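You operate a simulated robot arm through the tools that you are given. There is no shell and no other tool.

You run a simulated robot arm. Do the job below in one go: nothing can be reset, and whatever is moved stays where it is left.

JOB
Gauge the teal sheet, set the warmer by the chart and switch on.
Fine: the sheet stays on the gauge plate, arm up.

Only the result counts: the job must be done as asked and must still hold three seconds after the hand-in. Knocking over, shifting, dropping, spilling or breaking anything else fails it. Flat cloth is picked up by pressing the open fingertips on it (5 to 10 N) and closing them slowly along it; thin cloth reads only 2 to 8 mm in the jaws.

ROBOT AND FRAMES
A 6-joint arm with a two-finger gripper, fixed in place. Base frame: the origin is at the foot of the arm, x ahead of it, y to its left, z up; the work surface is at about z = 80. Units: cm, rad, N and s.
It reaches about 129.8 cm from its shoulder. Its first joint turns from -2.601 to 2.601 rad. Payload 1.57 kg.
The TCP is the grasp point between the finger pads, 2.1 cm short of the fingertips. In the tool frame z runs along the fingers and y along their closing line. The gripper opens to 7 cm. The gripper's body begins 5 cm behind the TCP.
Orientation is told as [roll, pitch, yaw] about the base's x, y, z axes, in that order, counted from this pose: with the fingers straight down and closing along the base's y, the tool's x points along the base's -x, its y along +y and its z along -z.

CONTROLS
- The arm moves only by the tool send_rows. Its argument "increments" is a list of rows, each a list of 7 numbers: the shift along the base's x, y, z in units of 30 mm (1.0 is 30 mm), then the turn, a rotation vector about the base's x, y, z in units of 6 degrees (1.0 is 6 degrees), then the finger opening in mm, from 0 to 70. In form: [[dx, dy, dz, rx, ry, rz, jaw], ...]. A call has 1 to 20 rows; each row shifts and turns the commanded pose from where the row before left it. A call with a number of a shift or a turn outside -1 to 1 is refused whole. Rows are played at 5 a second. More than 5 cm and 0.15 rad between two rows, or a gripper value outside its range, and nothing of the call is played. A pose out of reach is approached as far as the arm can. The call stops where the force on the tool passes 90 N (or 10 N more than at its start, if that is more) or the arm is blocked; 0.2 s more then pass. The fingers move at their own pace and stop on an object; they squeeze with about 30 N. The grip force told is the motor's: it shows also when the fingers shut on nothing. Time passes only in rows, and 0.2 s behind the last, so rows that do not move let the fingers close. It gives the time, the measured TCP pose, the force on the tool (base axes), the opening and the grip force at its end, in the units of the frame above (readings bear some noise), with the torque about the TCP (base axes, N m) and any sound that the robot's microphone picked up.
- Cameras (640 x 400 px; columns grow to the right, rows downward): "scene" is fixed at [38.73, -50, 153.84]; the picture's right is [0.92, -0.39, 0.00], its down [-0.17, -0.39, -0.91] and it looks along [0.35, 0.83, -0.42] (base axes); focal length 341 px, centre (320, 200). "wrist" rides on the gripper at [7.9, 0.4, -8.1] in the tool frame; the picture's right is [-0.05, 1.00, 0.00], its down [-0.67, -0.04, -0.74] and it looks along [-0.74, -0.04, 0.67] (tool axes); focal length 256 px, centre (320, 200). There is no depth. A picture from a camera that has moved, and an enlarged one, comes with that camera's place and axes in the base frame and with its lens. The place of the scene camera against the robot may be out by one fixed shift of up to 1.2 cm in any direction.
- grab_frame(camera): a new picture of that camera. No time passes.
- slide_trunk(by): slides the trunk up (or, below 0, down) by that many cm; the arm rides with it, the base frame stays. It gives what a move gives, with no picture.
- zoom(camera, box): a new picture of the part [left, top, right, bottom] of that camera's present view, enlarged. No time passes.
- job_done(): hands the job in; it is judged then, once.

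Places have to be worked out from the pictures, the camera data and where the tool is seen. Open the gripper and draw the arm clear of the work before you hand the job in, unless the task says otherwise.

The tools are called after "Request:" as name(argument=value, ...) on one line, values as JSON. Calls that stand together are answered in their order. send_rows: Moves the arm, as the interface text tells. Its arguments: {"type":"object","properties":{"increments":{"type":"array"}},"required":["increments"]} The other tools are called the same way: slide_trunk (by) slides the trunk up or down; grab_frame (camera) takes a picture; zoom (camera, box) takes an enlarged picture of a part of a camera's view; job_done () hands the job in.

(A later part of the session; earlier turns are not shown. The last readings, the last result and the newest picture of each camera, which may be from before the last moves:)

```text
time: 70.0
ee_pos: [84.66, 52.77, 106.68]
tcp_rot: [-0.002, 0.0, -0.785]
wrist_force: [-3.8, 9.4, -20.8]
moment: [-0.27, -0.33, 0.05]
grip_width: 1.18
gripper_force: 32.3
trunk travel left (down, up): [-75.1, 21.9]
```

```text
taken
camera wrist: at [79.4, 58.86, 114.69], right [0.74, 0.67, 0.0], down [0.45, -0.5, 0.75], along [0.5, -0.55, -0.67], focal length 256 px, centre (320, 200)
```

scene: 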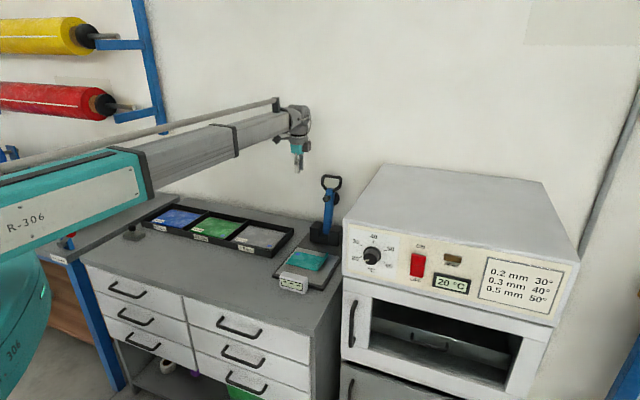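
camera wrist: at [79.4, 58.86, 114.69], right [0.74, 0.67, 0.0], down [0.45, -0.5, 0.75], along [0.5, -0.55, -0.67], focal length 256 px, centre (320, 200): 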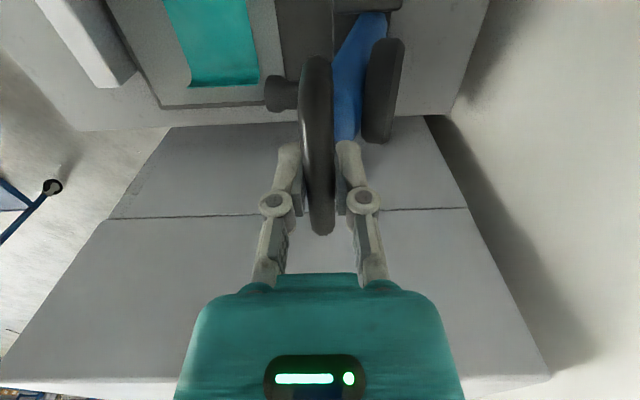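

The lever is nearly vertical. I open to 24 mm so the bar is loose between the fingers, then push it back 9 cm to its rest.

Request:
send_rows(increments=[[0, 0, 0, 0, 0, 0, 24], [0, 0, 0, 0, 0, 0, 24], [0.2357, 0.2357, 0, 0, 0, 0, 24], [0.2357, 0.2357, 0, 0, 0, 0, 24], [0.2357, 0.2357, 0, 0, 0, 0, 24], [0.2357, 0.2357, 0, 0, 0, 0, 24], [0.2357, 0.2357, 0, 0, 0, 0, 24], [0, 0, 0, 0, 0, 0, 24]])

Request:
grab_frame(camera="wrist")

Request:
zoom(camera="scene", box=[250, 130, 410, 280])

```text
time: 71.8
ee_pos: [88.02, 56.23, 107.01]
tcp_rot: [0.0, 0.001, -0.786]
wrist_force: [0.6, -0.1, -0.7]
moment: [-0.02, 0.02, 0.0]
grip_width: 2.41
gripper_force: 0.1
trunk travel left (down, up): [-75.1, 21.9]
```

```text
taken
camera wrist: at [82.76, 62.14, 114.95], right [0.74, 0.67, 0.0], down [0.45, -0.5, 0.74], along [0.5, -0.55, -0.67], focal length 256 px, centre (320, 200)
```

wrist: 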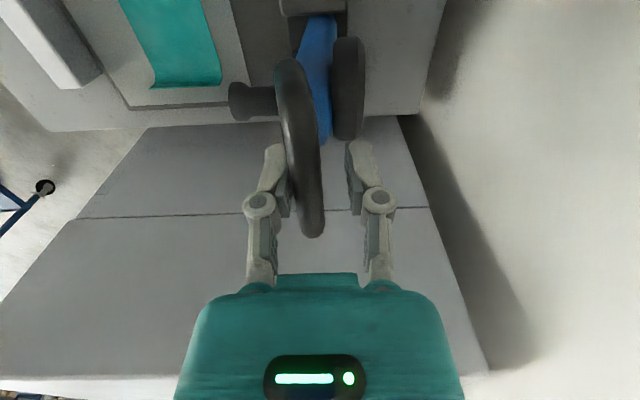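

```text
2.67 times, centred on (330, 205) of scene
camera zoom: at [38.73, -50.0, 153.84], right [0.92, -0.39, 0.0], down [-0.17, -0.39, -0.91], along [0.35, 0.83, -0.42], focal length 910 px, centre (293, 187)
```

zoom: 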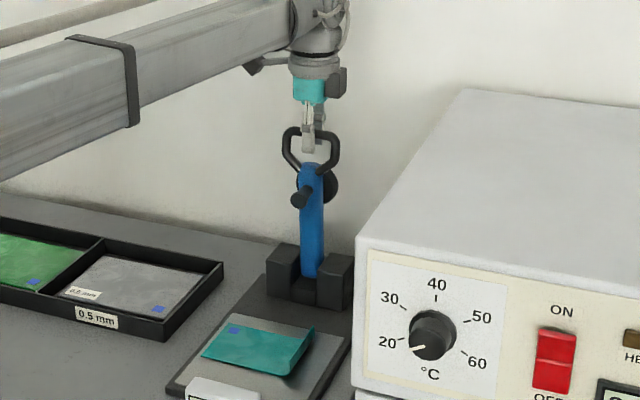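

The lever stands vertical, pushed by the front finger, with negligible force. I push 5 cm further so it goes back to its leaning rest position.

Request:
send_rows(increments=[[0.2357, 0.2357, 0, 0, 0, 0, 24], [0.2357, 0.2357, 0, 0, 0, 0, 24], [0.2357, 0.2357, 0, 0, 0, 0, 24], [0.2357, 0.2357, 0, 0, 0, 0, 24], [0.2, 0.2, 0, 0, 0, 0, 24], [0, 0, 0, 0, 0, 0, 24]])

Request:
grab_frame(camera="wrist")

Request:
zoom(camera="scene", box=[250, 130, 410, 280])

```text
time: 73.2
ee_pos: [91.5, 59.5, 107.01]
tcp_rot: [-0.001, 0.0, -0.786]
wrist_force: [-0.6, -1.1, 0.0]
moment: [0.02, 0.01, 0.01]
grip_width: 2.41
gripper_force: 0.0
trunk travel left (down, up): [-75.1, 21.9]
```

```text
taken
camera wrist: at [86.2, 65.58, 114.95], right [0.74, 0.67, 0.0], down [0.45, -0.5, 0.74], along [0.5, -0.55, -0.67], focal length 256 px, centre (320, 200)
```

wrist: 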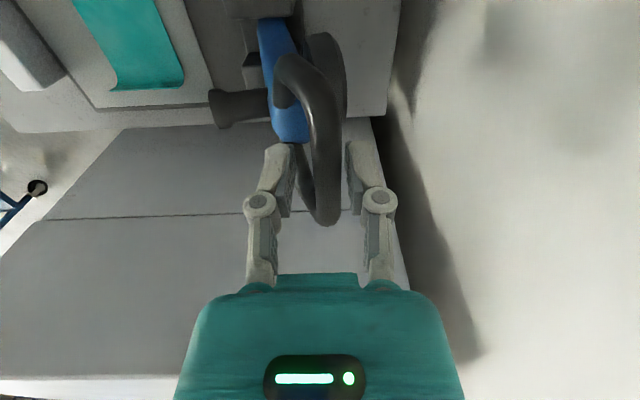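

```text
2.67 times, centred on (330, 205) of scene
camera zoom: at [38.73, -50.0, 153.84], right [0.92, -0.39, 0.0], down [-0.17, -0.39, -0.91], along [0.35, 0.83, -0.42], focal length 910 px, centre (293, 187)
```

zoom: 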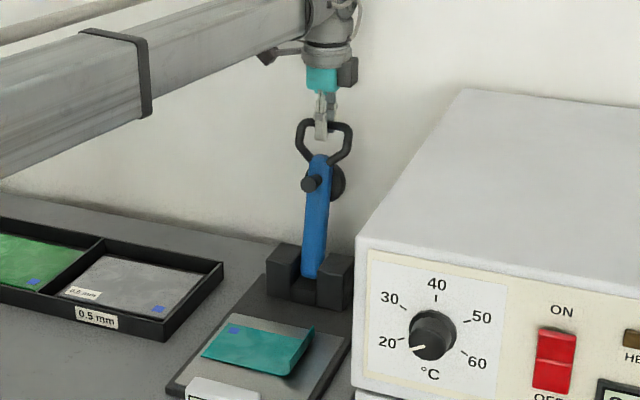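

The lever rests at its original lean by itself, free between the fingers, and the sheet is unmoved. I lift the fingers off the ring with the trunk.

Request:
slide_trunk(by=7)

Request:
grab_frame(camera="wrist")

Request:
zoom(camera="scene", box=[250, 110, 410, 300])

```text
time: 74.3
ee_pos: [91.33, 59.52, 113.92]
tcp_rot: [0.0, 0.001, -0.786]
wrist_force: [-0.2, 0.3, -0.4]
moment: [0.02, -0.01, 0.0]
grip_width: 2.43
gripper_force: 0.1
trunk travel left (down, up): [-82.1, 14.9]
```

```text
taken
camera wrist: at [86.22, 65.59, 121.94], right [0.74, 0.67, 0.0], down [0.45, -0.5, 0.74], along [0.5, -0.55, -0.67], focal length 256 px, centre (320, 200)
```

wrist: 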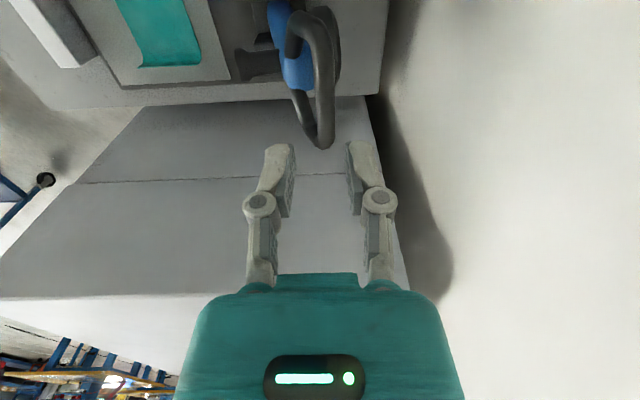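

```text
2.11 times, centred on (330, 205) of scene
camera zoom: at [38.73, -50.0, 153.84], right [0.92, -0.39, 0.0], down [-0.17, -0.39, -0.91], along [0.35, 0.83, -0.42], focal length 718 px, centre (299, 190)
```

zoom: 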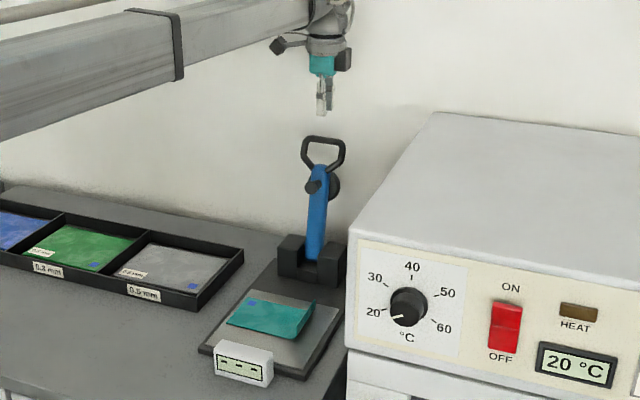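

The lever stands alone at its rest and the sheet lies on the plate. I now move the arm out to the front of the bench, around the warmer's corner, to get in front of its panel.

Request:
send_rows(increments=[[-0.8, -0.583, 0, 0, 0, 0, 40], [-0.8, -0.583, 0, 0, 0, 0, 50], [-0.8, -0.583, 0, 0, 0, 0, 60], [-0.8, -0.583, 0, 0, 0, 0, 60], [-0.8, -0.583, 0, 0, 0, 0, 60], [-0.8, -0.583, 0, 0, 0, 0, 60], [-0.8, -0.583, 0, 0, 0, 0, 60], [-0.8, -0.583, 0, 0, 0, 0, 60], [-0.8, -0.583, 0, 0, 0, 0, 60], [-0.8, -0.583, 0, 0, 0, 0, 60], [-0.8, -0.583, 0, 0, 0, 0, 60], [-0.8, -0.583, 0, 0, 0, 0, 60], [-0.8, -0.583, 0, 0, 0, 0, 60], [-0.8, -0.583, 0, 0, 0, 0, 60]])

Request:
send_rows(increments=[[-0.25, -0.95, 0, 0, 0, 0, 60], [-0.25, -0.95, 0, 0, 0, 0, 60], [-0.25, -0.95, 0, 0, 0, 0, 60], [-0.25, -0.95, 0, 0, 0, 0, 60], [-0.25, -0.95, 0, 0, 0, 0, 60], [-0.25, -0.95, 0, 0, 0, 0, 60], [-0.25, -0.95, 0, 0, 0, 0, 60], [-0.25, -0.95, 0, 0, 0, 0, 60], [-0.25, -0.95, 0, 0, 0, 0, 60], [-0.25, -0.95, 0, 0, 0, 0, 60], [-0.25, -0.95, 0, 0, 0, 0, 60], [0, 0, 0, 0, 0, 0, 60]])

Request:
grab_frame(camera="scene")

Request:
grab_frame(camera="wrist")

```text
time: 77.3
ee_pos: [57.94, 34.93, 114.08]
tcp_rot: [-0.001, 0.002, -0.787]
wrist_force: [-0.1, 0.4, -0.1]
moment: [-0.02, -0.02, -0.01]
grip_width: 5.99
gripper_force: 0.0
trunk travel left (down, up): [-82.1, 14.9]
```

```text
time: 79.9
ee_pos: [53.61, 4.36, 114.02]
tcp_rot: [-0.002, 0.001, -0.786]
wrist_force: [0.5, 0.2, -0.3]
moment: [0.0, 0.0, 0.03]
grip_width: 6.0
gripper_force: 0.1
out of reach, approached as far as the arm can: row 8, 9, 10, 11
trunk travel left (down, up): [-82.1, 14.9]
```

```text
taken
```

scene: 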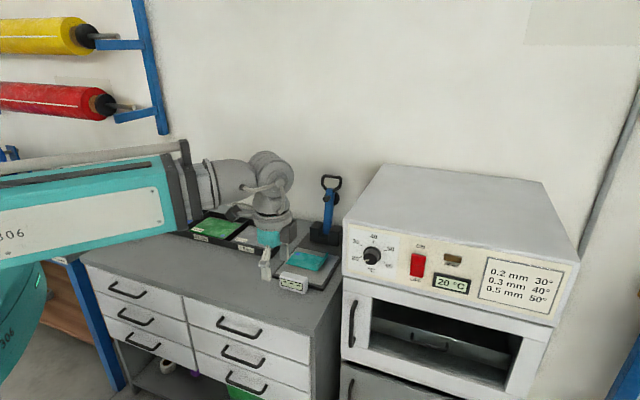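

```text
taken
camera wrist: at [48.36, 10.3, 121.97], right [0.74, 0.67, 0.0], down [0.45, -0.5, 0.74], along [0.5, -0.55, -0.67], focal length 256 px, centre (320, 200)
```

wrist: 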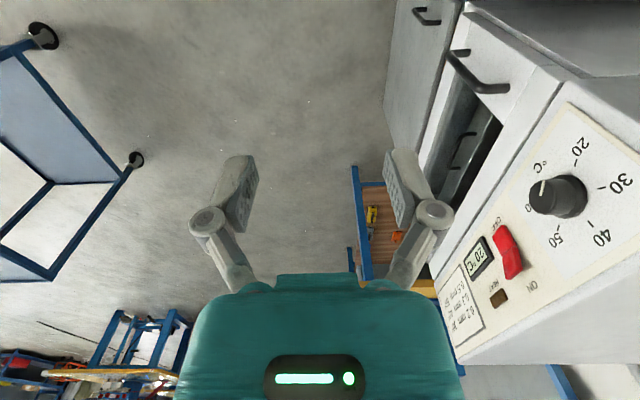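

The panel is well seen now; triangulating, I get the knob at about (79.6, 12.4, 104.0), the rocker switch at (88.0, 4.5, 103.5), and the panel face at x+y ≈ 93. I move to a free spot in front of the knob before pitching the tool up to horizontal.

Request:
send_rows(increments=[[0.46, -0.74, 0, 0, 0, 0, 60], [0.46, -0.74, 0, 0, 0, 0, 60], [0.46, -0.74, 0, 0, 0, 0, 60], [0.46, -0.74, 0, 0, 0, 0, 60], [0.46, -0.74, 0, 0, 0, 0, 60], [0, 0, 0, 0, 0, 0, 60]])

Request:
send_rows(increments=[[0.43, 0.43, 0.03, 0.7071, -0.7071, 0, 60], [0.427, 0.427, 0.096, 0.7071, -0.7071, 0, 60], [0.417, 0.417, 0.158, 0.7071, -0.7071, 0, 60]])

Request:
grab_frame(camera="scene")

Request:
grab_frame(camera="wrist")

```text
time: 81.3
ee_pos: [60.46, -6.77, 113.93]
tcp_rot: [0.0, 0.001, -0.785]
wrist_force: [1.1, 0.3, -0.9]
moment: [-0.02, -0.05, 0.01]
grip_width: 5.98
gripper_force: 0.0
trunk travel left (down, up): [-82.1, 14.9]
```

```text
time: 82.1
ee_pos: [64.43, -2.85, 114.89]
tcp_rot: [0.317, -0.001, -0.784]
wrist_force: [-0.4, -0.4, -0.3]
moment: [0.03, -0.01, 0.01]
grip_width: 6.0
gripper_force: 0.0
trunk travel left (down, up): [-82.1, 14.9]
```

```text
taken
```

scene: 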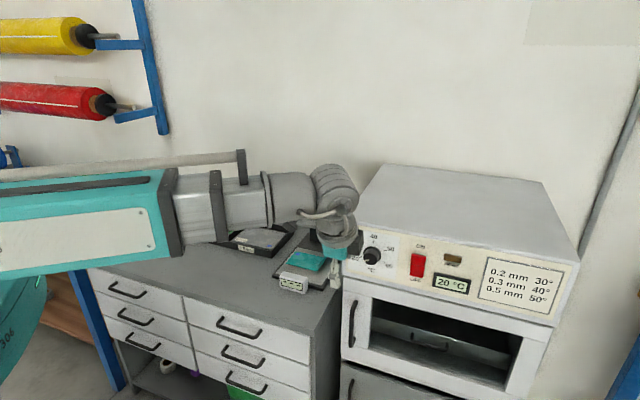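

```text
taken
camera wrist: at [57.37, 1.36, 122.61], right [0.71, 0.63, 0.31], down [0.28, -0.66, 0.7], along [0.65, -0.41, -0.65], focal length 256 px, centre (320, 200)
```

wrist: 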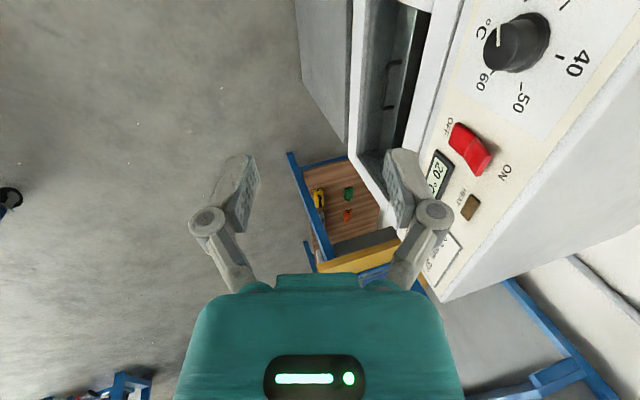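

Pitching the tool works and the panel comes into view. I continue the turn to horizontal, letting the TCP swing around the wrist, well clear of the panel.

Request:
send_rows(increments=[[0.403, 0.403, 0.219, 0.7071, -0.7071, 0, 60], [0.385, 0.385, 0.277, 0.7071, -0.7071, 0, 60], [0.362, 0.362, 0.333, 0.7071, -0.7071, 0, 60], [0.335, 0.335, 0.385, 0.7071, -0.7071, 0, 60], [0.305, 0.305, 0.432, 0.7071, -0.7071, 0, 60], [0.272, 0.272, 0.474, 0.7071, -0.7071, 0, 60]])

Request:
send_rows(increments=[[0.235, 0.235, 0.512, 0.7071, -0.7071, 0, 60], [0.196, 0.196, 0.544, 0.7071, -0.7071, 0, 60], [0.155, 0.155, 0.57, 0.7071, -0.7071, 0, 60], [0.111, 0.111, 0.59, 0.7071, -0.7071, 0, 60], [0.068, 0.068, 0.603, 0.7071, -0.7071, 0, 60], [0.023, 0.023, 0.61, 0.7071, -0.7071, 0, 60]])

Request:
grab_frame(camera="scene")

Request:
grab_frame(camera="wrist")

```text
time: 83.5
ee_pos: [70.62, 3.4, 121.7]
tcp_rot: [0.943, 0.002, -0.786]
wrist_force: [0.0, -0.2, -0.4]
moment: [-0.02, 0.0, 0.0]
grip_width: 5.97
gripper_force: 0.0
trunk travel left (down, up): [-82.1, 14.9]
```

```text
time: 84.9
ee_pos: [72.84, 5.61, 132.64]
tcp_rot: [1.568, -0.002, -0.784]
wrist_force: [-0.2, 0.6, 0.0]
moment: [0.02, 0.02, 0.01]
grip_width: 6.01
gripper_force: 0.0
out of reach, approached as far as the arm can: row 1, 4
trunk travel left (down, up): [-82.1, 14.9]
```

```text
taken
```

scene: 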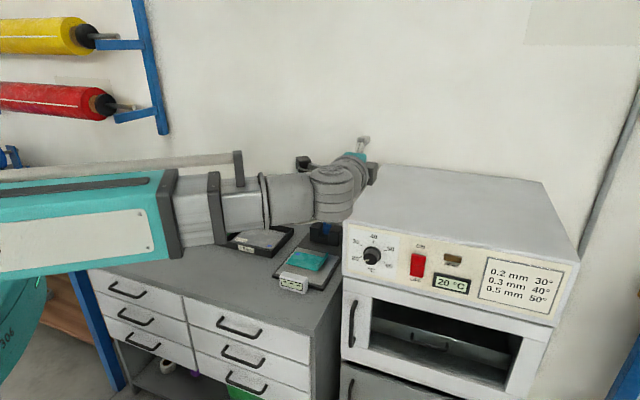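

```text
taken
camera wrist: at [61.66, 5.59, 132.88], right [0.04, -0.04, 1.0], down [-0.06, -1.0, -0.03], along [1.0, -0.05, -0.04], focal length 256 px, centre (320, 200)
```

wrist: 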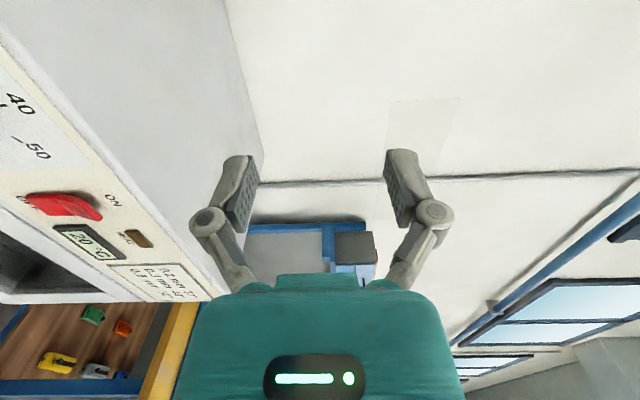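

The tool is horizontal, pointing at the panel direction, at z = 132.6. I lower the trunk by 28.5 cm to bring it level with the knob (z ≈ 104); the fingertips stay about 8 cm off the panel.

Request:
slide_trunk(by=-28.5)

Request:
grab_frame(camera="scene")

Request:
grab_frame(camera="wrist")

```text
time: 87.8
ee_pos: [72.88, 5.58, 104.07]
tcp_rot: [1.569, 0.0, -0.785]
wrist_force: [-0.1, -0.1, -0.6]
moment: [0.0, 0.02, 0.02]
grip_width: 6.01
gripper_force: 0.1
trunk travel left (down, up): [-53.6, 43.4]
```

```text
taken
```

scene: 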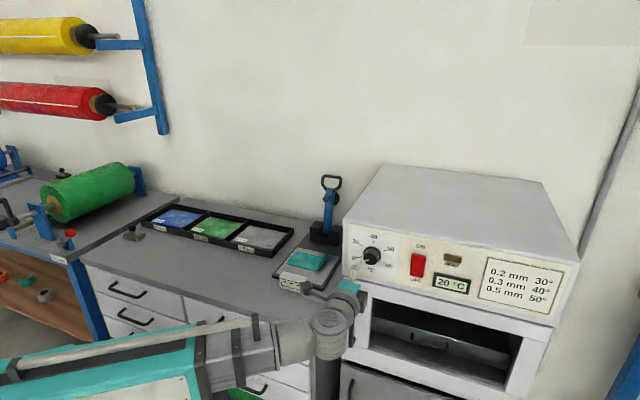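

```text
taken
camera wrist: at [61.66, 5.6, 104.37], right [0.04, -0.04, 1.0], down [-0.06, -1.0, -0.03], along [1.0, -0.05, -0.04], focal length 256 px, centre (320, 200)
```

wrist: 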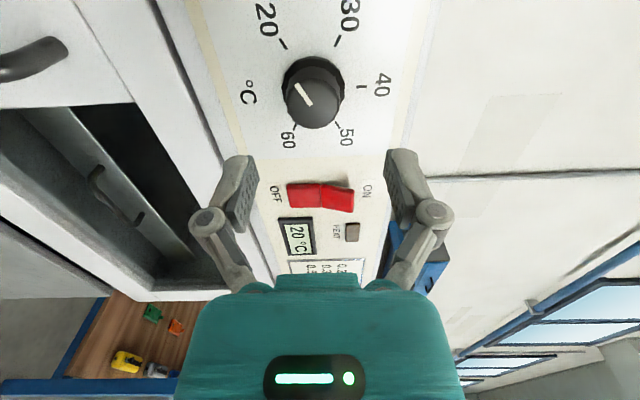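

The knob is right ahead: dial 20–60 with the white pointer at 20. I zoom to fix the knob's axis and the switch more exactly.

Request:
zoom(camera="wrist", box=[220, 0, 420, 125])

Request:
zoom(camera="wrist", box=[240, 150, 400, 250])

Request:
zoom(camera="scene", box=[330, 210, 490, 310])

```text
3.20 times, centred on (320, 62) of wrist
camera zoom: at [61.66, 5.6, 104.37], right [0.04, -0.04, 1.0], down [-0.06, -1.0, -0.03], along [1.0, -0.05, -0.04], focal length 819 px, centre (320, 640)
```

zoom: 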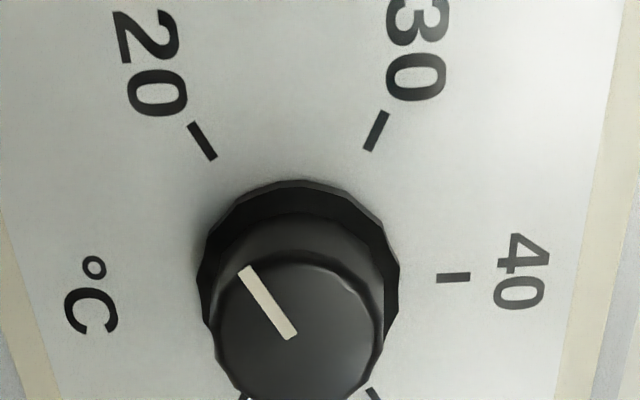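

```text
4.00 times, centred on (320, 200) of wrist
camera zoom: at [61.66, 5.6, 104.37], right [0.04, -0.04, 1.0], down [-0.06, -1.0, -0.03], along [1.0, -0.05, -0.04], focal length 1024 px, centre (320, 200)
```

zoom: 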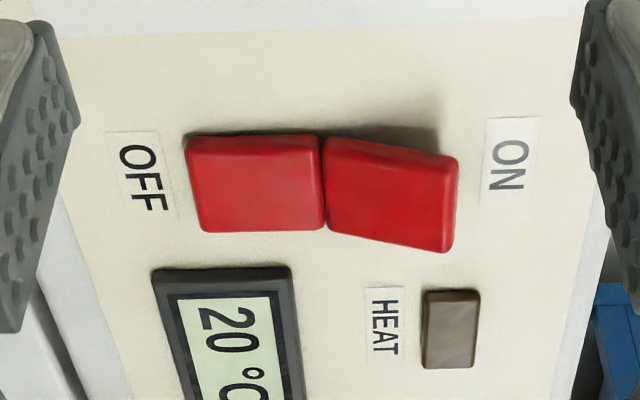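

```text
4.00 times, centred on (410, 260) of scene
camera zoom: at [38.73, -50.0, 153.84], right [0.92, -0.39, 0.0], down [-0.17, -0.39, -0.91], along [0.35, 0.83, -0.42], focal length 1364 px, centre (-40, -40)
```

zoom: 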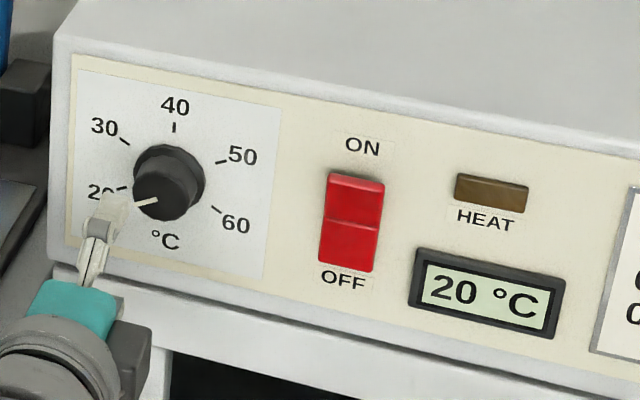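

The dial centre works out at u = 48.0, z = 103.5, with 60° of turn per 10 °C; the cap is 3.5 cm across and its face is 2 cm off the panel. Setting 40° needs a 120° clockwise turn, so I first roll the gripper 60° counter-clockwise in free space and align with the axis.

Request:
send_rows(increments=[[0.1, -0.1, 0, -0.7071, -0.7071, 0, 60], [0, 0, 0, -0.7071, -0.7071, 0, 60], [0, 0, 0, -0.7071, -0.7071, 0, 60], [0, 0, 0, -0.7071, -0.7071, 0, 60], [0, 0, 0, -0.7071, -0.7071, 0, 60], [0, 0, 0, -0.7071, -0.7071, 0, 60], [0, 0, 0, -0.7071, -0.7071, 0, 60], [0, 0, 0, -0.7071, -0.7071, 0, 60], [0, 0, 0, -0.7071, -0.7071, 0, 60], [0, 0, 0, -0.7071, -0.7071, 0, 60], [0, 0, 0, 0, 0, 0, 60]])

Request:
grab_frame(camera="wrist")

Request:
grab_frame(camera="scene")

```text
time: 90.2
ee_pos: [73.2, 5.29, 104.09]
tcp_rot: [1.569, -1.048, -0.785]
wrist_force: [1.1, -0.4, -0.3]
moment: [0.03, 0.02, 0.01]
grip_width: 6.01
gripper_force: 0.2
trunk travel left (down, up): [-53.6, 43.4]
```

```text
taken
camera wrist: at [64.47, 2.78, 97.29], right [-0.59, 0.59, 0.54], down [-0.27, -0.78, 0.56], along [0.76, 0.18, 0.62], focal length 256 px, centre (320, 200)
```

wrist: 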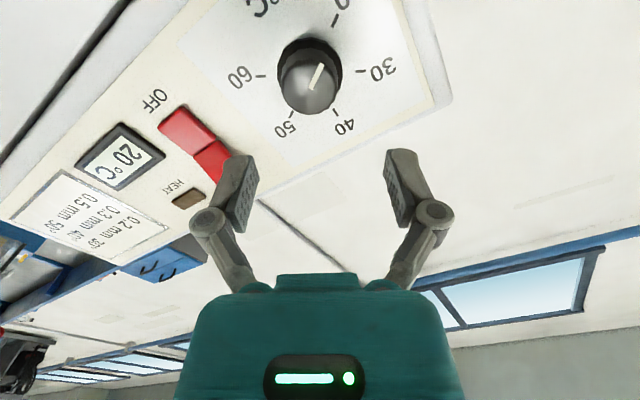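

```text
taken
```

scene: 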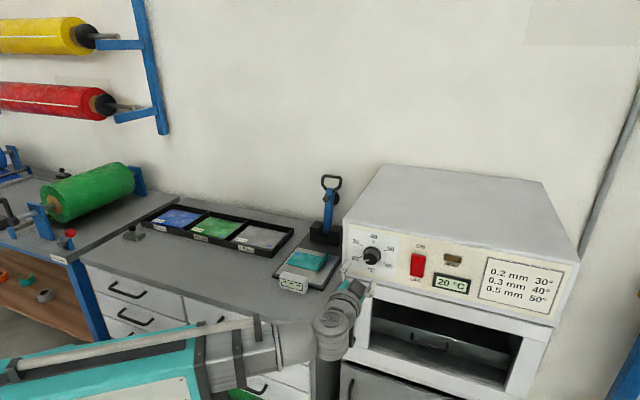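

The roll works without hitting a limit. I zoom to check the alignment with the knob from this second angle.

Request:
zoom(camera="wrist", box=[220, 0, 420, 150])

```text
2.67 times, centred on (320, 75) of wrist
camera zoom: at [64.47, 2.78, 97.29], right [-0.59, 0.59, 0.54], down [-0.27, -0.78, 0.56], along [0.76, 0.18, 0.62], focal length 683 px, centre (320, 533)
```

zoom: 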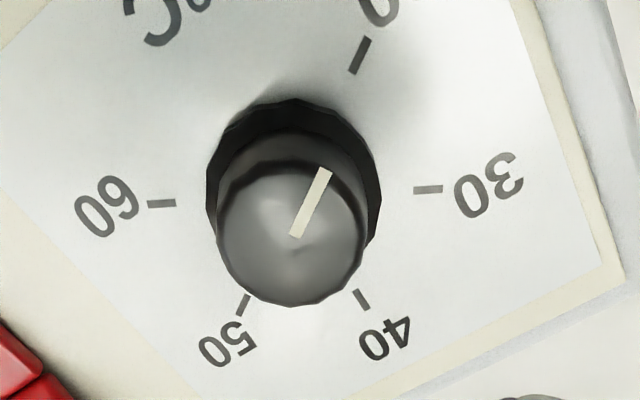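

Combining both views, the dial axis is at u = 48.4, z = 103.45, the panel at v ≈ 67 and the cap face at v ≈ 64.7. I trim the height and approach so the fingertips overlap the cap by about 1 cm.

Request:
slide_trunk(by=-0.62)

Request:
send_rows(increments=[[0.332, 0.152, 0, 0, 0, 0, 60], [0.242, 0.242, 0, 0, 0, 0, 60], [0.242, 0.242, 0, 0, 0, 0, 60], [0.242, 0.242, 0, 0, 0, 0, 60], [0.242, 0.242, 0, 0, 0, 0, 60], [0.242, 0.242, 0, 0, 0, 0, 60], [0, 0, 0, 0, 0, 0, 60]])

Request:
grab_frame(camera="wrist")

Request:
zoom(camera="scene", box=[320, 210, 440, 310])

```text
time: 90.8
ee_pos: [73.22, 5.35, 103.48]
tcp_rot: [1.57, -1.048, -0.786]
wrist_force: [0.2, -1.5, -0.5]
moment: [0.03, -0.01, 0.0]
grip_width: 5.97
gripper_force: 0.1
trunk travel left (down, up): [-53.0, 44.0]
```

```text
time: 92.3
ee_pos: [77.91, 9.45, 103.45]
tcp_rot: [1.569, -1.045, -0.786]
wrist_force: [0.2, 0.1, 0.3]
moment: [-0.02, -0.01, 0.02]
grip_width: 6.01
gripper_force: 0.1
trunk travel left (down, up): [-53.0, 44.0]
```

```text
taken
camera wrist: at [69.14, 6.92, 96.68], right [-0.59, 0.59, 0.55], down [-0.27, -0.78, 0.56], along [0.76, 0.18, 0.62], focal length 256 px, centre (320, 200)
```

wrist: 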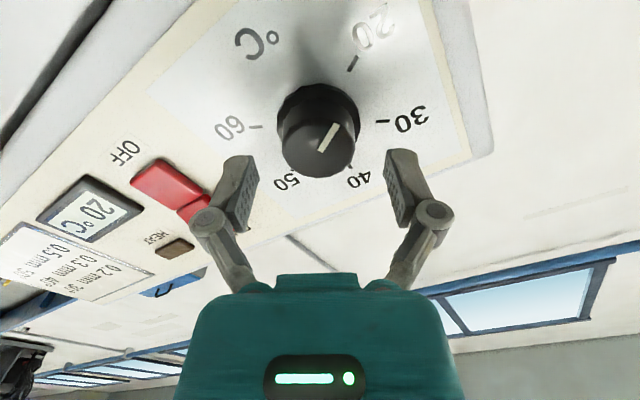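

```text
4.00 times, centred on (380, 260) of scene
camera zoom: at [38.73, -50.0, 153.84], right [0.92, -0.39, 0.0], down [-0.17, -0.39, -0.91], along [0.35, 0.83, -0.42], focal length 1364 px, centre (80, -40)
```

zoom: 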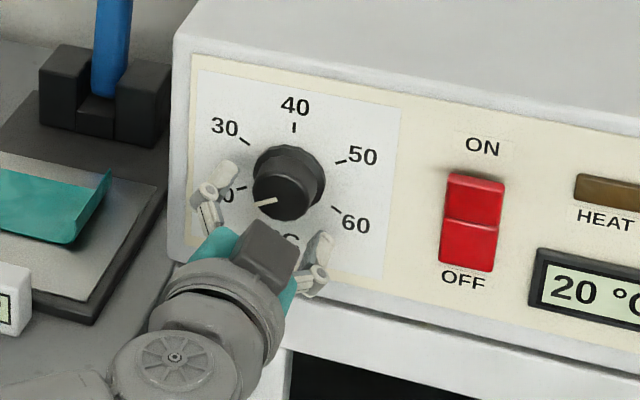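

The knob is centred between the fingers. I advance the last 1.9 cm, watching the force.

Request:
send_rows(increments=[[0.15, 0.15, 0, 0, 0, 0, 60], [0.15, 0.15, 0, 0, 0, 0, 60], [0.15, 0.15, 0, 0, 0, 0, 60], [0, 0, 0, 0, 0, 0, 60]])

Request:
grab_frame(camera="wrist")

```text
time: 93.3
ee_pos: [79.18, 10.86, 103.41]
tcp_rot: [1.569, -1.045, -0.786]
wrist_force: [-0.2, -0.4, 0.4]
moment: [0.01, 0.03, 0.02]
grip_width: 5.97
gripper_force: 0.0
trunk travel left (down, up): [-53.0, 44.0]
```

```text
taken
camera wrist: at [70.44, 8.24, 96.67], right [-0.59, 0.59, 0.55], down [-0.27, -0.78, 0.56], along [0.76, 0.18, 0.62], focal length 256 px, centre (320, 200)
```

wrist: 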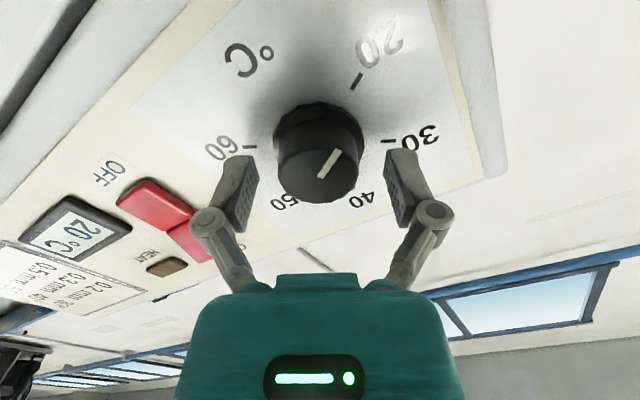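

The fingertips are around the cap with no contact. I close gently on it.

Request:
send_rows(increments=[[0, 0, 0, 0, 0, 0, 50], [0, 0, 0, 0, 0, 0, 43], [0, 0, 0, 0, 0, 0, 38], [0, 0, 0, 0, 0, 0, 34], [0, 0, 0, 0, 0, 0, 28], [0, 0, 0, 0, 0, 0, 20], [0, 0, 0, 0, 0, 0, 20]])

Request:
grab_frame(camera="wrist")

```text
time: 95.0
ee_pos: [79.21, 10.67, 103.46]
tcp_rot: [1.568, -1.045, -0.786]
wrist_force: [0.7, -5.5, -4.0]
moment: [-0.02, 0.06, -0.58]
grip_width: 4.73
gripper_force: 31.8
trunk travel left (down, up): [-53.0, 44.0]
```

```text
taken
camera wrist: at [70.48, 8.18, 96.64], right [-0.59, 0.59, 0.55], down [-0.27, -0.78, 0.56], along [0.76, 0.18, 0.62], focal length 256 px, centre (320, 200)
```

wrist: 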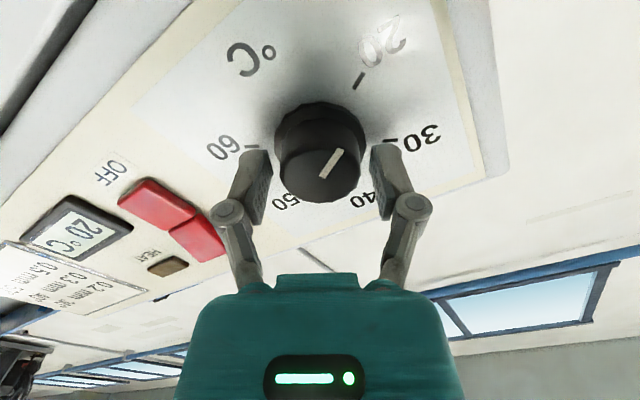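

The jaws hold the knob's skirt (47 mm, 32 N). I turn it clockwise 60° first and check the pointer.

Request:
send_rows(increments=[[0, 0, 0, 0.7071, 0.7071, 0, 20], [0, 0, 0, 0.7071, 0.7071, 0, 20], [0, 0, 0, 0.7071, 0.7071, 0, 20], [0, 0, 0, 0.7071, 0.7071, 0, 20], [0, 0, 0, 0.7071, 0.7071, 0, 20], [0, 0, 0, 0.7071, 0.7071, 0, 20], [0, 0, 0, 0.7071, 0.7071, 0, 20], [0, 0, 0, 0.7071, 0.7071, 0, 20], [0, 0, 0, 0.7071, 0.7071, 0, 20], [0, 0, 0, 0.7071, 0.7071, 0, 20]])

Request:
grab_frame(camera="wrist")

Request:
zoom(camera="scene", box=[320, 210, 440, 310])

```text
time: 97.2
ee_pos: [79.15, 10.66, 103.48]
tcp_rot: [1.57, 0.003, -0.785]
wrist_force: [5.3, -3.3, 12.5]
moment: [-0.01, 0.02, 0.06]
grip_width: 4.73
gripper_force: 32.1
trunk travel left (down, up): [-53.0, 44.0]
```

```text
taken
camera wrist: at [67.91, 10.74, 103.82], right [0.04, -0.04, 1.0], down [-0.06, -1.0, -0.04], along [1.0, -0.05, -0.04], focal length 256 px, centre (320, 200)
```

wrist: 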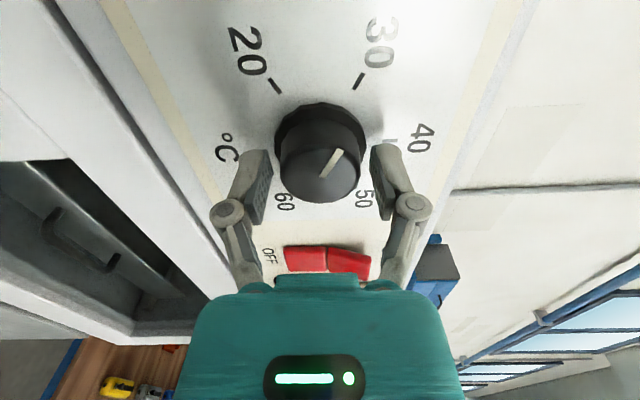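

```text
4.00 times, centred on (380, 260) of scene
camera zoom: at [38.73, -50.0, 153.84], right [0.92, -0.39, 0.0], down [-0.17, -0.39, -0.91], along [0.35, 0.83, -0.42], focal length 1364 px, centre (80, -40)
```

zoom: 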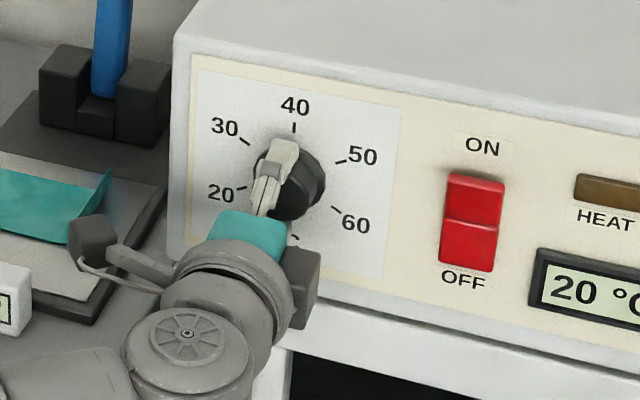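

The pointer has followed to 30. I turn another 60° clockwise to reach 40.

Request:
send_rows(increments=[[0, 0, 0, 0.7071, 0.7071, 0, 20], [0, 0, 0, 0.7071, 0.7071, 0, 20], [0, 0, 0, 0.7071, 0.7071, 0, 20], [0, 0, 0, 0.7071, 0.7071, 0, 20], [0, 0, 0, 0.7071, 0.7071, 0, 20], [0, 0, 0, 0.7071, 0.7071, 0, 20], [0, 0, 0, 0.7071, 0.7071, 0, 20], [0, 0, 0, 0.7071, 0.7071, 0, 20], [0, 0, 0, 0.7071, 0.7071, 0, 20], [0, 0, 0, 0.7071, 0.7071, 0, 20], [0, 0, 0, 0, 0, 0, 20]])

Request:
grab_frame(camera="wrist")

Request:
zoom(camera="wrist", box=[220, 60, 420, 210])

Request:
zoom(camera="scene", box=[320, 210, 440, 310])

```text
time: 99.5
ee_pos: [79.16, 10.65, 103.52]
tcp_rot: [1.576, 1.051, -0.782]
wrist_force: [24.7, -3.0, 35.4]
moment: [0.25, -0.27, -0.25]
grip_width: 4.72
gripper_force: 31.7
trunk travel left (down, up): [-53.0, 44.0]
```

```text
taken
camera wrist: at [71.01, 7.58, 110.51], right [0.63, -0.63, 0.45], down [-0.31, -0.74, -0.6], along [0.71, 0.24, -0.66], focal length 256 px, centre (320, 200)
```

wrist: 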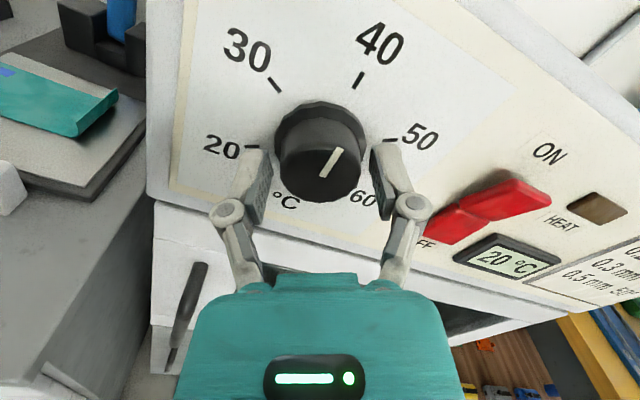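

```text
2.67 times, centred on (320, 135) of wrist
camera zoom: at [71.01, 7.58, 110.51], right [0.63, -0.63, 0.45], down [-0.31, -0.74, -0.6], along [0.71, 0.24, -0.66], focal length 683 px, centre (320, 373)
```

zoom: 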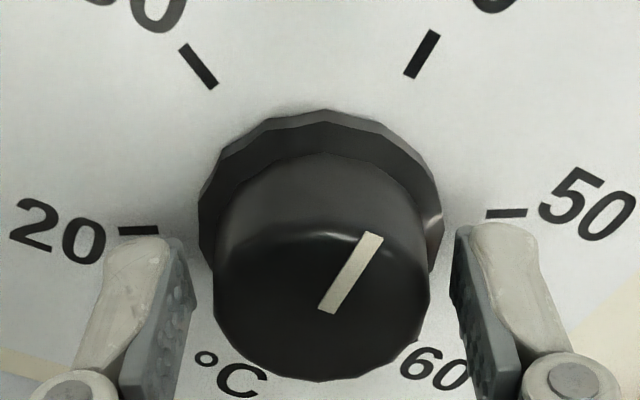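

```text
4.00 times, centred on (380, 260) of scene
camera zoom: at [38.73, -50.0, 153.84], right [0.92, -0.39, 0.0], down [-0.17, -0.39, -0.91], along [0.35, 0.83, -0.42], focal length 1364 px, centre (80, -40)
```

zoom: 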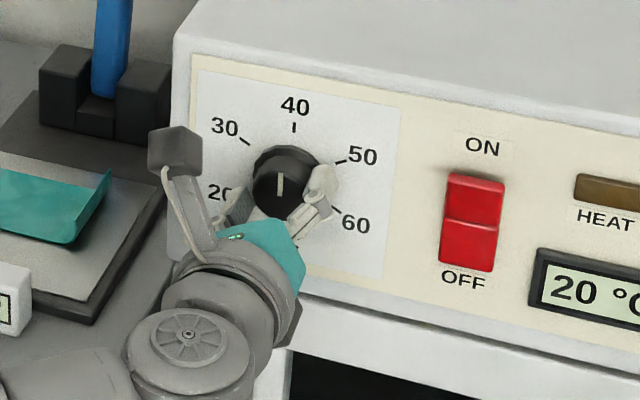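

The pointer is at 40 in both views. I open the jaws slowly to let go without disturbing it.

Request:
send_rows(increments=[[0, 0, 0, 0, 0, 0, 48], [0, 0, 0, 0, 0, 0, 51], [0, 0, 0, 0, 0, 0, 55], [0, 0, 0, 0, 0, 0, 60], [0, 0, 0, 0, 0, 0, 60]])

Request:
zoom(camera="wrist", box=[220, 60, 420, 210])

Request:
zoom(camera="scene", box=[320, 210, 440, 310])

```text
time: 100.8
ee_pos: [79.19, 10.79, 103.5]
tcp_rot: [1.568, 1.048, -0.785]
wrist_force: [-0.3, -0.5, -0.5]
moment: [0.02, 0.0, 0.01]
grip_width: 6.01
gripper_force: 0.1
trunk travel left (down, up): [-53.0, 44.0]
```

```text
2.67 times, centred on (320, 135) of wrist
camera zoom: at [70.98, 7.72, 110.4], right [0.63, -0.63, 0.45], down [-0.31, -0.74, -0.59], along [0.71, 0.23, -0.66], focal length 683 px, centre (320, 373)
```

zoom: 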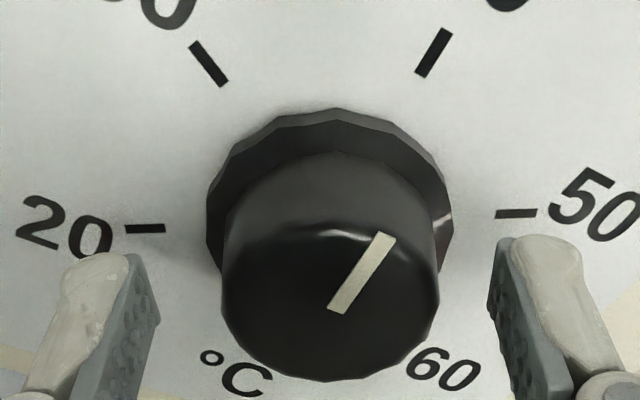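

```text
4.00 times, centred on (380, 260) of scene
camera zoom: at [38.73, -50.0, 153.84], right [0.92, -0.39, 0.0], down [-0.17, -0.39, -0.91], along [0.35, 0.83, -0.42], focal length 1364 px, centre (80, -40)
```

zoom: 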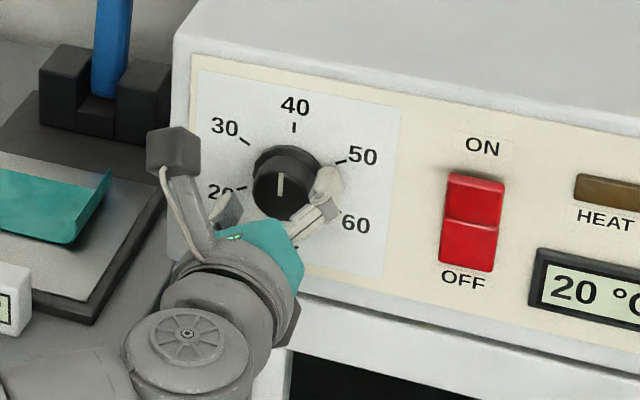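

The pointer stays at 40. I back straight off the panel by about 7.6 cm.

Request:
send_rows(increments=[[-0.3, -0.3, 0, 0, 0, 0, 60], [-0.3, -0.3, 0, 0, 0, 0, 60], [-0.3, -0.3, 0, 0, 0, 0, 60], [-0.3, -0.3, 0, 0, 0, 0, 60], [-0.3, -0.3, 0, 0, 0, 0, 60], [-0.3, -0.3, 0, 0, 0, 0, 60], [0, 0, 0, 0, 0, 0, 60]])

Request:
zoom(camera="wrist", box=[220, 0, 420, 150])

Request:
grab_frame(camera="wrist")

Request:
zoom(camera="scene", box=[340, 220, 420, 280])

```text
time: 102.3
ee_pos: [73.93, 5.41, 103.45]
tcp_rot: [1.569, 1.047, -0.785]
wrist_force: [-0.8, -0.8, -0.5]
moment: [-0.01, 0.0, -0.01]
grip_width: 6.01
gripper_force: 0.2
trunk travel left (down, up): [-53.0, 44.0]
```

```text
2.67 times, centred on (320, 75) of wrist
camera zoom: at [65.65, 2.34, 110.42], right [0.63, -0.63, 0.45], down [-0.31, -0.74, -0.59], along [0.71, 0.23, -0.66], focal length 683 px, centre (320, 533)
```

zoom: 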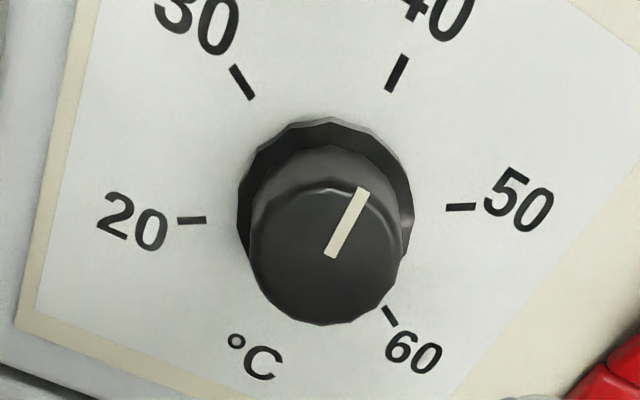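

```text
taken
camera wrist: at [65.65, 2.34, 110.42], right [0.63, -0.63, 0.45], down [-0.31, -0.74, -0.59], along [0.71, 0.23, -0.66], focal length 256 px, centre (320, 200)
```

wrist: 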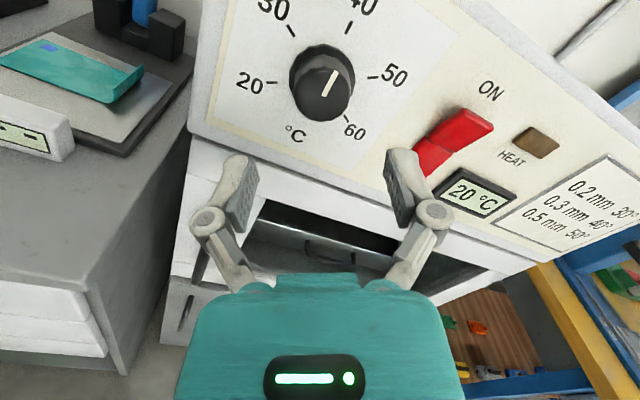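

```text
6.67 times, centred on (380, 250) of scene
camera zoom: at [38.73, -50.0, 153.84], right [0.92, -0.39, 0.0], down [-0.17, -0.39, -0.91], along [0.35, 0.83, -0.42], focal length 2274 px, centre (-80, -133)
```

zoom: 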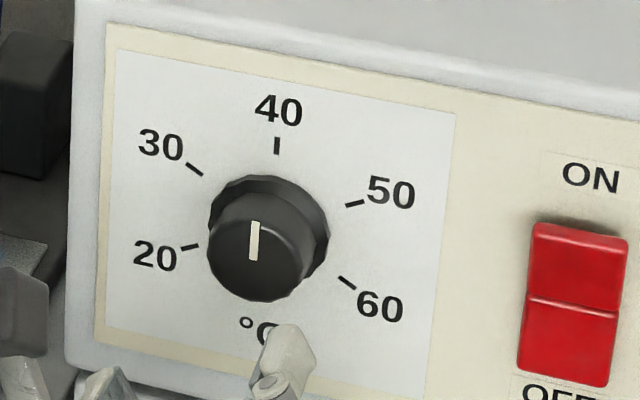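

The pointer is parallel with the 40 mark within measuring error (about 2°). Now I shift 10.9 cm right to the rocker switch, rolling back 60° and closing the jaws to press with the closed fingertips.

Request:
send_rows(increments=[[0.2576, -0.2576, 0, -0.7071, -0.7071, 0, 40], [0.2576, -0.2576, 0, -0.7071, -0.7071, 0, 20], [0.2576, -0.2576, 0, -0.7071, -0.7071, 0, 0], [0.2576, -0.2576, 0, -0.7071, -0.7071, 0, 0], [0.2576, -0.2576, 0, -0.7071, -0.7071, 0, 0], [0.2576, -0.2576, 0, -0.7071, -0.7071, 0, 0], [0.2576, -0.2576, 0, -0.7071, -0.7071, 0, 0], [0.2576, -0.2576, 0, -0.7071, -0.7071, 0, 0], [0.2576, -0.2576, 0, -0.7071, -0.7071, 0, 0], [0.2576, -0.2576, 0, -0.7071, -0.7071, 0, 0], [0, 0, 0, 0, 0, 0, 0]])

Request:
slide_trunk(by=2.4)

Request:
grab_frame(camera="wrist")

Request:
zoom(camera="scene", box=[330, 210, 490, 310])

```text
time: 104.8
ee_pos: [81.55, -2.18, 103.3]
tcp_rot: [1.568, -0.002, -0.785]
wrist_force: [-0.5, -0.3, -0.3]
moment: [0.0, 0.0, 0.03]
grip_width: 0.02
gripper_force: 28.5
trunk travel left (down, up): [-53.0, 44.0]
```

```text
time: 105.5
ee_pos: [81.65, -2.13, 105.84]
tcp_rot: [1.567, 0.001, -0.786]
wrist_force: [0.0, 0.8, 0.0]
moment: [0.02, -0.01, -0.03]
grip_width: 0.01
gripper_force: 28.7
trunk travel left (down, up): [-55.4, 41.6]
```

```text
taken
camera wrist: at [70.33, -2.3, 106.12], right [0.04, -0.04, 1.0], down [-0.06, -1.0, -0.03], along [1.0, -0.05, -0.04], focal length 256 px, centre (320, 200)
```

wrist: 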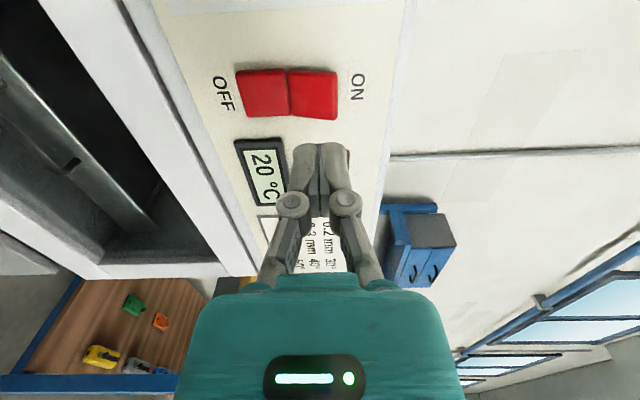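

```text
4.00 times, centred on (410, 260) of scene
camera zoom: at [38.73, -50.0, 153.84], right [0.92, -0.39, 0.0], down [-0.17, -0.39, -0.91], along [0.35, 0.83, -0.42], focal length 1364 px, centre (-40, -40)
```

zoom: 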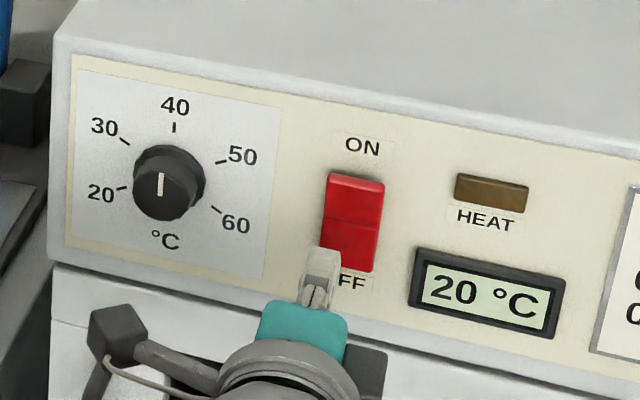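

The closed fingertips are in line with the upper (ON) half of the rocker, which I place at u ≈ 59.6, z 103.6–107. I shift 0.4 cm right and advance 5 cm, still short of contact.

Request:
send_rows(increments=[[0.33, 0.142, 0, 0, 0, 0, 0], [0.2357, 0.2357, 0, 0, 0, 0, 0], [0.2357, 0.2357, 0, 0, 0, 0, 0], [0.2357, 0.2357, 0, 0, 0, 0, 0], [0.2357, 0.2357, 0, 0, 0, 0, 0], [0, 0, 0, 0, 0, 0, 0]])

Request:
grab_frame(camera="wrist")

Request:
zoom(camera="scene", box=[380, 220, 480, 300])

```text
time: 106.8
ee_pos: [85.33, 0.87, 105.91]
tcp_rot: [1.567, -0.001, -0.786]
wrist_force: [0.8, 0.6, 0.4]
moment: [0.0, 0.0, -0.02]
grip_width: 0.0
gripper_force: 28.7
trunk travel left (down, up): [-55.4, 41.6]
```

```text
taken
camera wrist: at [74.16, 0.93, 106.12], right [0.04, -0.04, 1.0], down [-0.06, -1.0, -0.03], along [1.0, -0.05, -0.04], focal length 256 px, centre (320, 200)
```

wrist: 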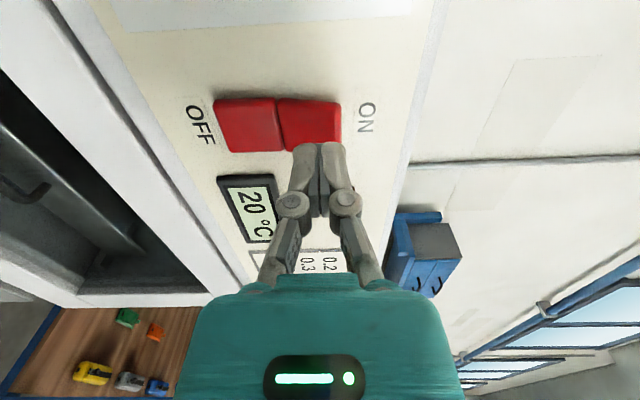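

```text
5.00 times, centred on (430, 260) of scene
camera zoom: at [38.73, -50.0, 153.84], right [0.92, -0.39, 0.0], down [-0.17, -0.39, -0.91], along [0.35, 0.83, -0.42], focal length 1706 px, centre (-230, -100)
```

zoom: 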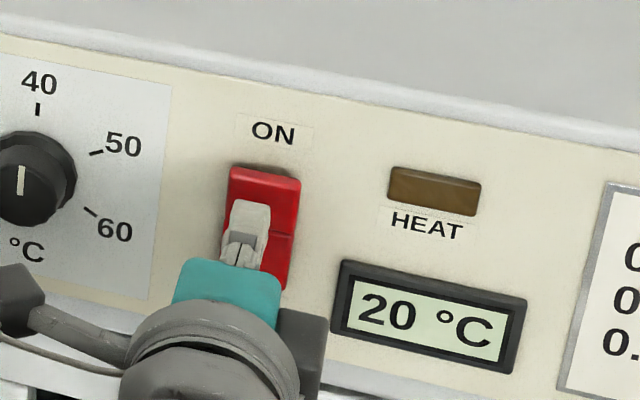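

The tips are about 2 cm in front of the ON half. I advance in 0.4 cm rows and watch the force and any click.

Request:
send_rows(increments=[[0.0943, 0.0943, 0, 0, 0, 0, 0], [0.0943, 0.0943, 0, 0, 0, 0, 0], [0.0943, 0.0943, 0, 0, 0, 0, 0], [0.0943, 0.0943, 0, 0, 0, 0, 0], [0.0943, 0.0943, 0, 0, 0, 0, 0]])

Request:
zoom(camera="scene", box=[380, 220, 480, 300])

```text
time: 108.0
ee_pos: [86.93, 2.38, 105.89]
tcp_rot: [1.567, 0.0, -0.785]
wrist_force: [-0.7, -0.4, 0.9]
moment: [-0.01, -0.02, 0.0]
grip_width: 0.0
gripper_force: 29.0
trunk travel left (down, up): [-55.4, 41.6]
```

```text
5.00 times, centred on (430, 260) of scene
camera zoom: at [38.73, -50.0, 153.84], right [0.92, -0.39, 0.0], down [-0.17, -0.39, -0.91], along [0.35, 0.83, -0.42], focal length 1706 px, centre (-230, -100)
```

zoom: 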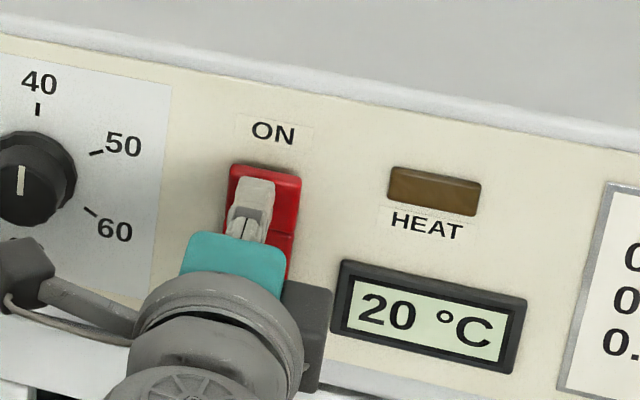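

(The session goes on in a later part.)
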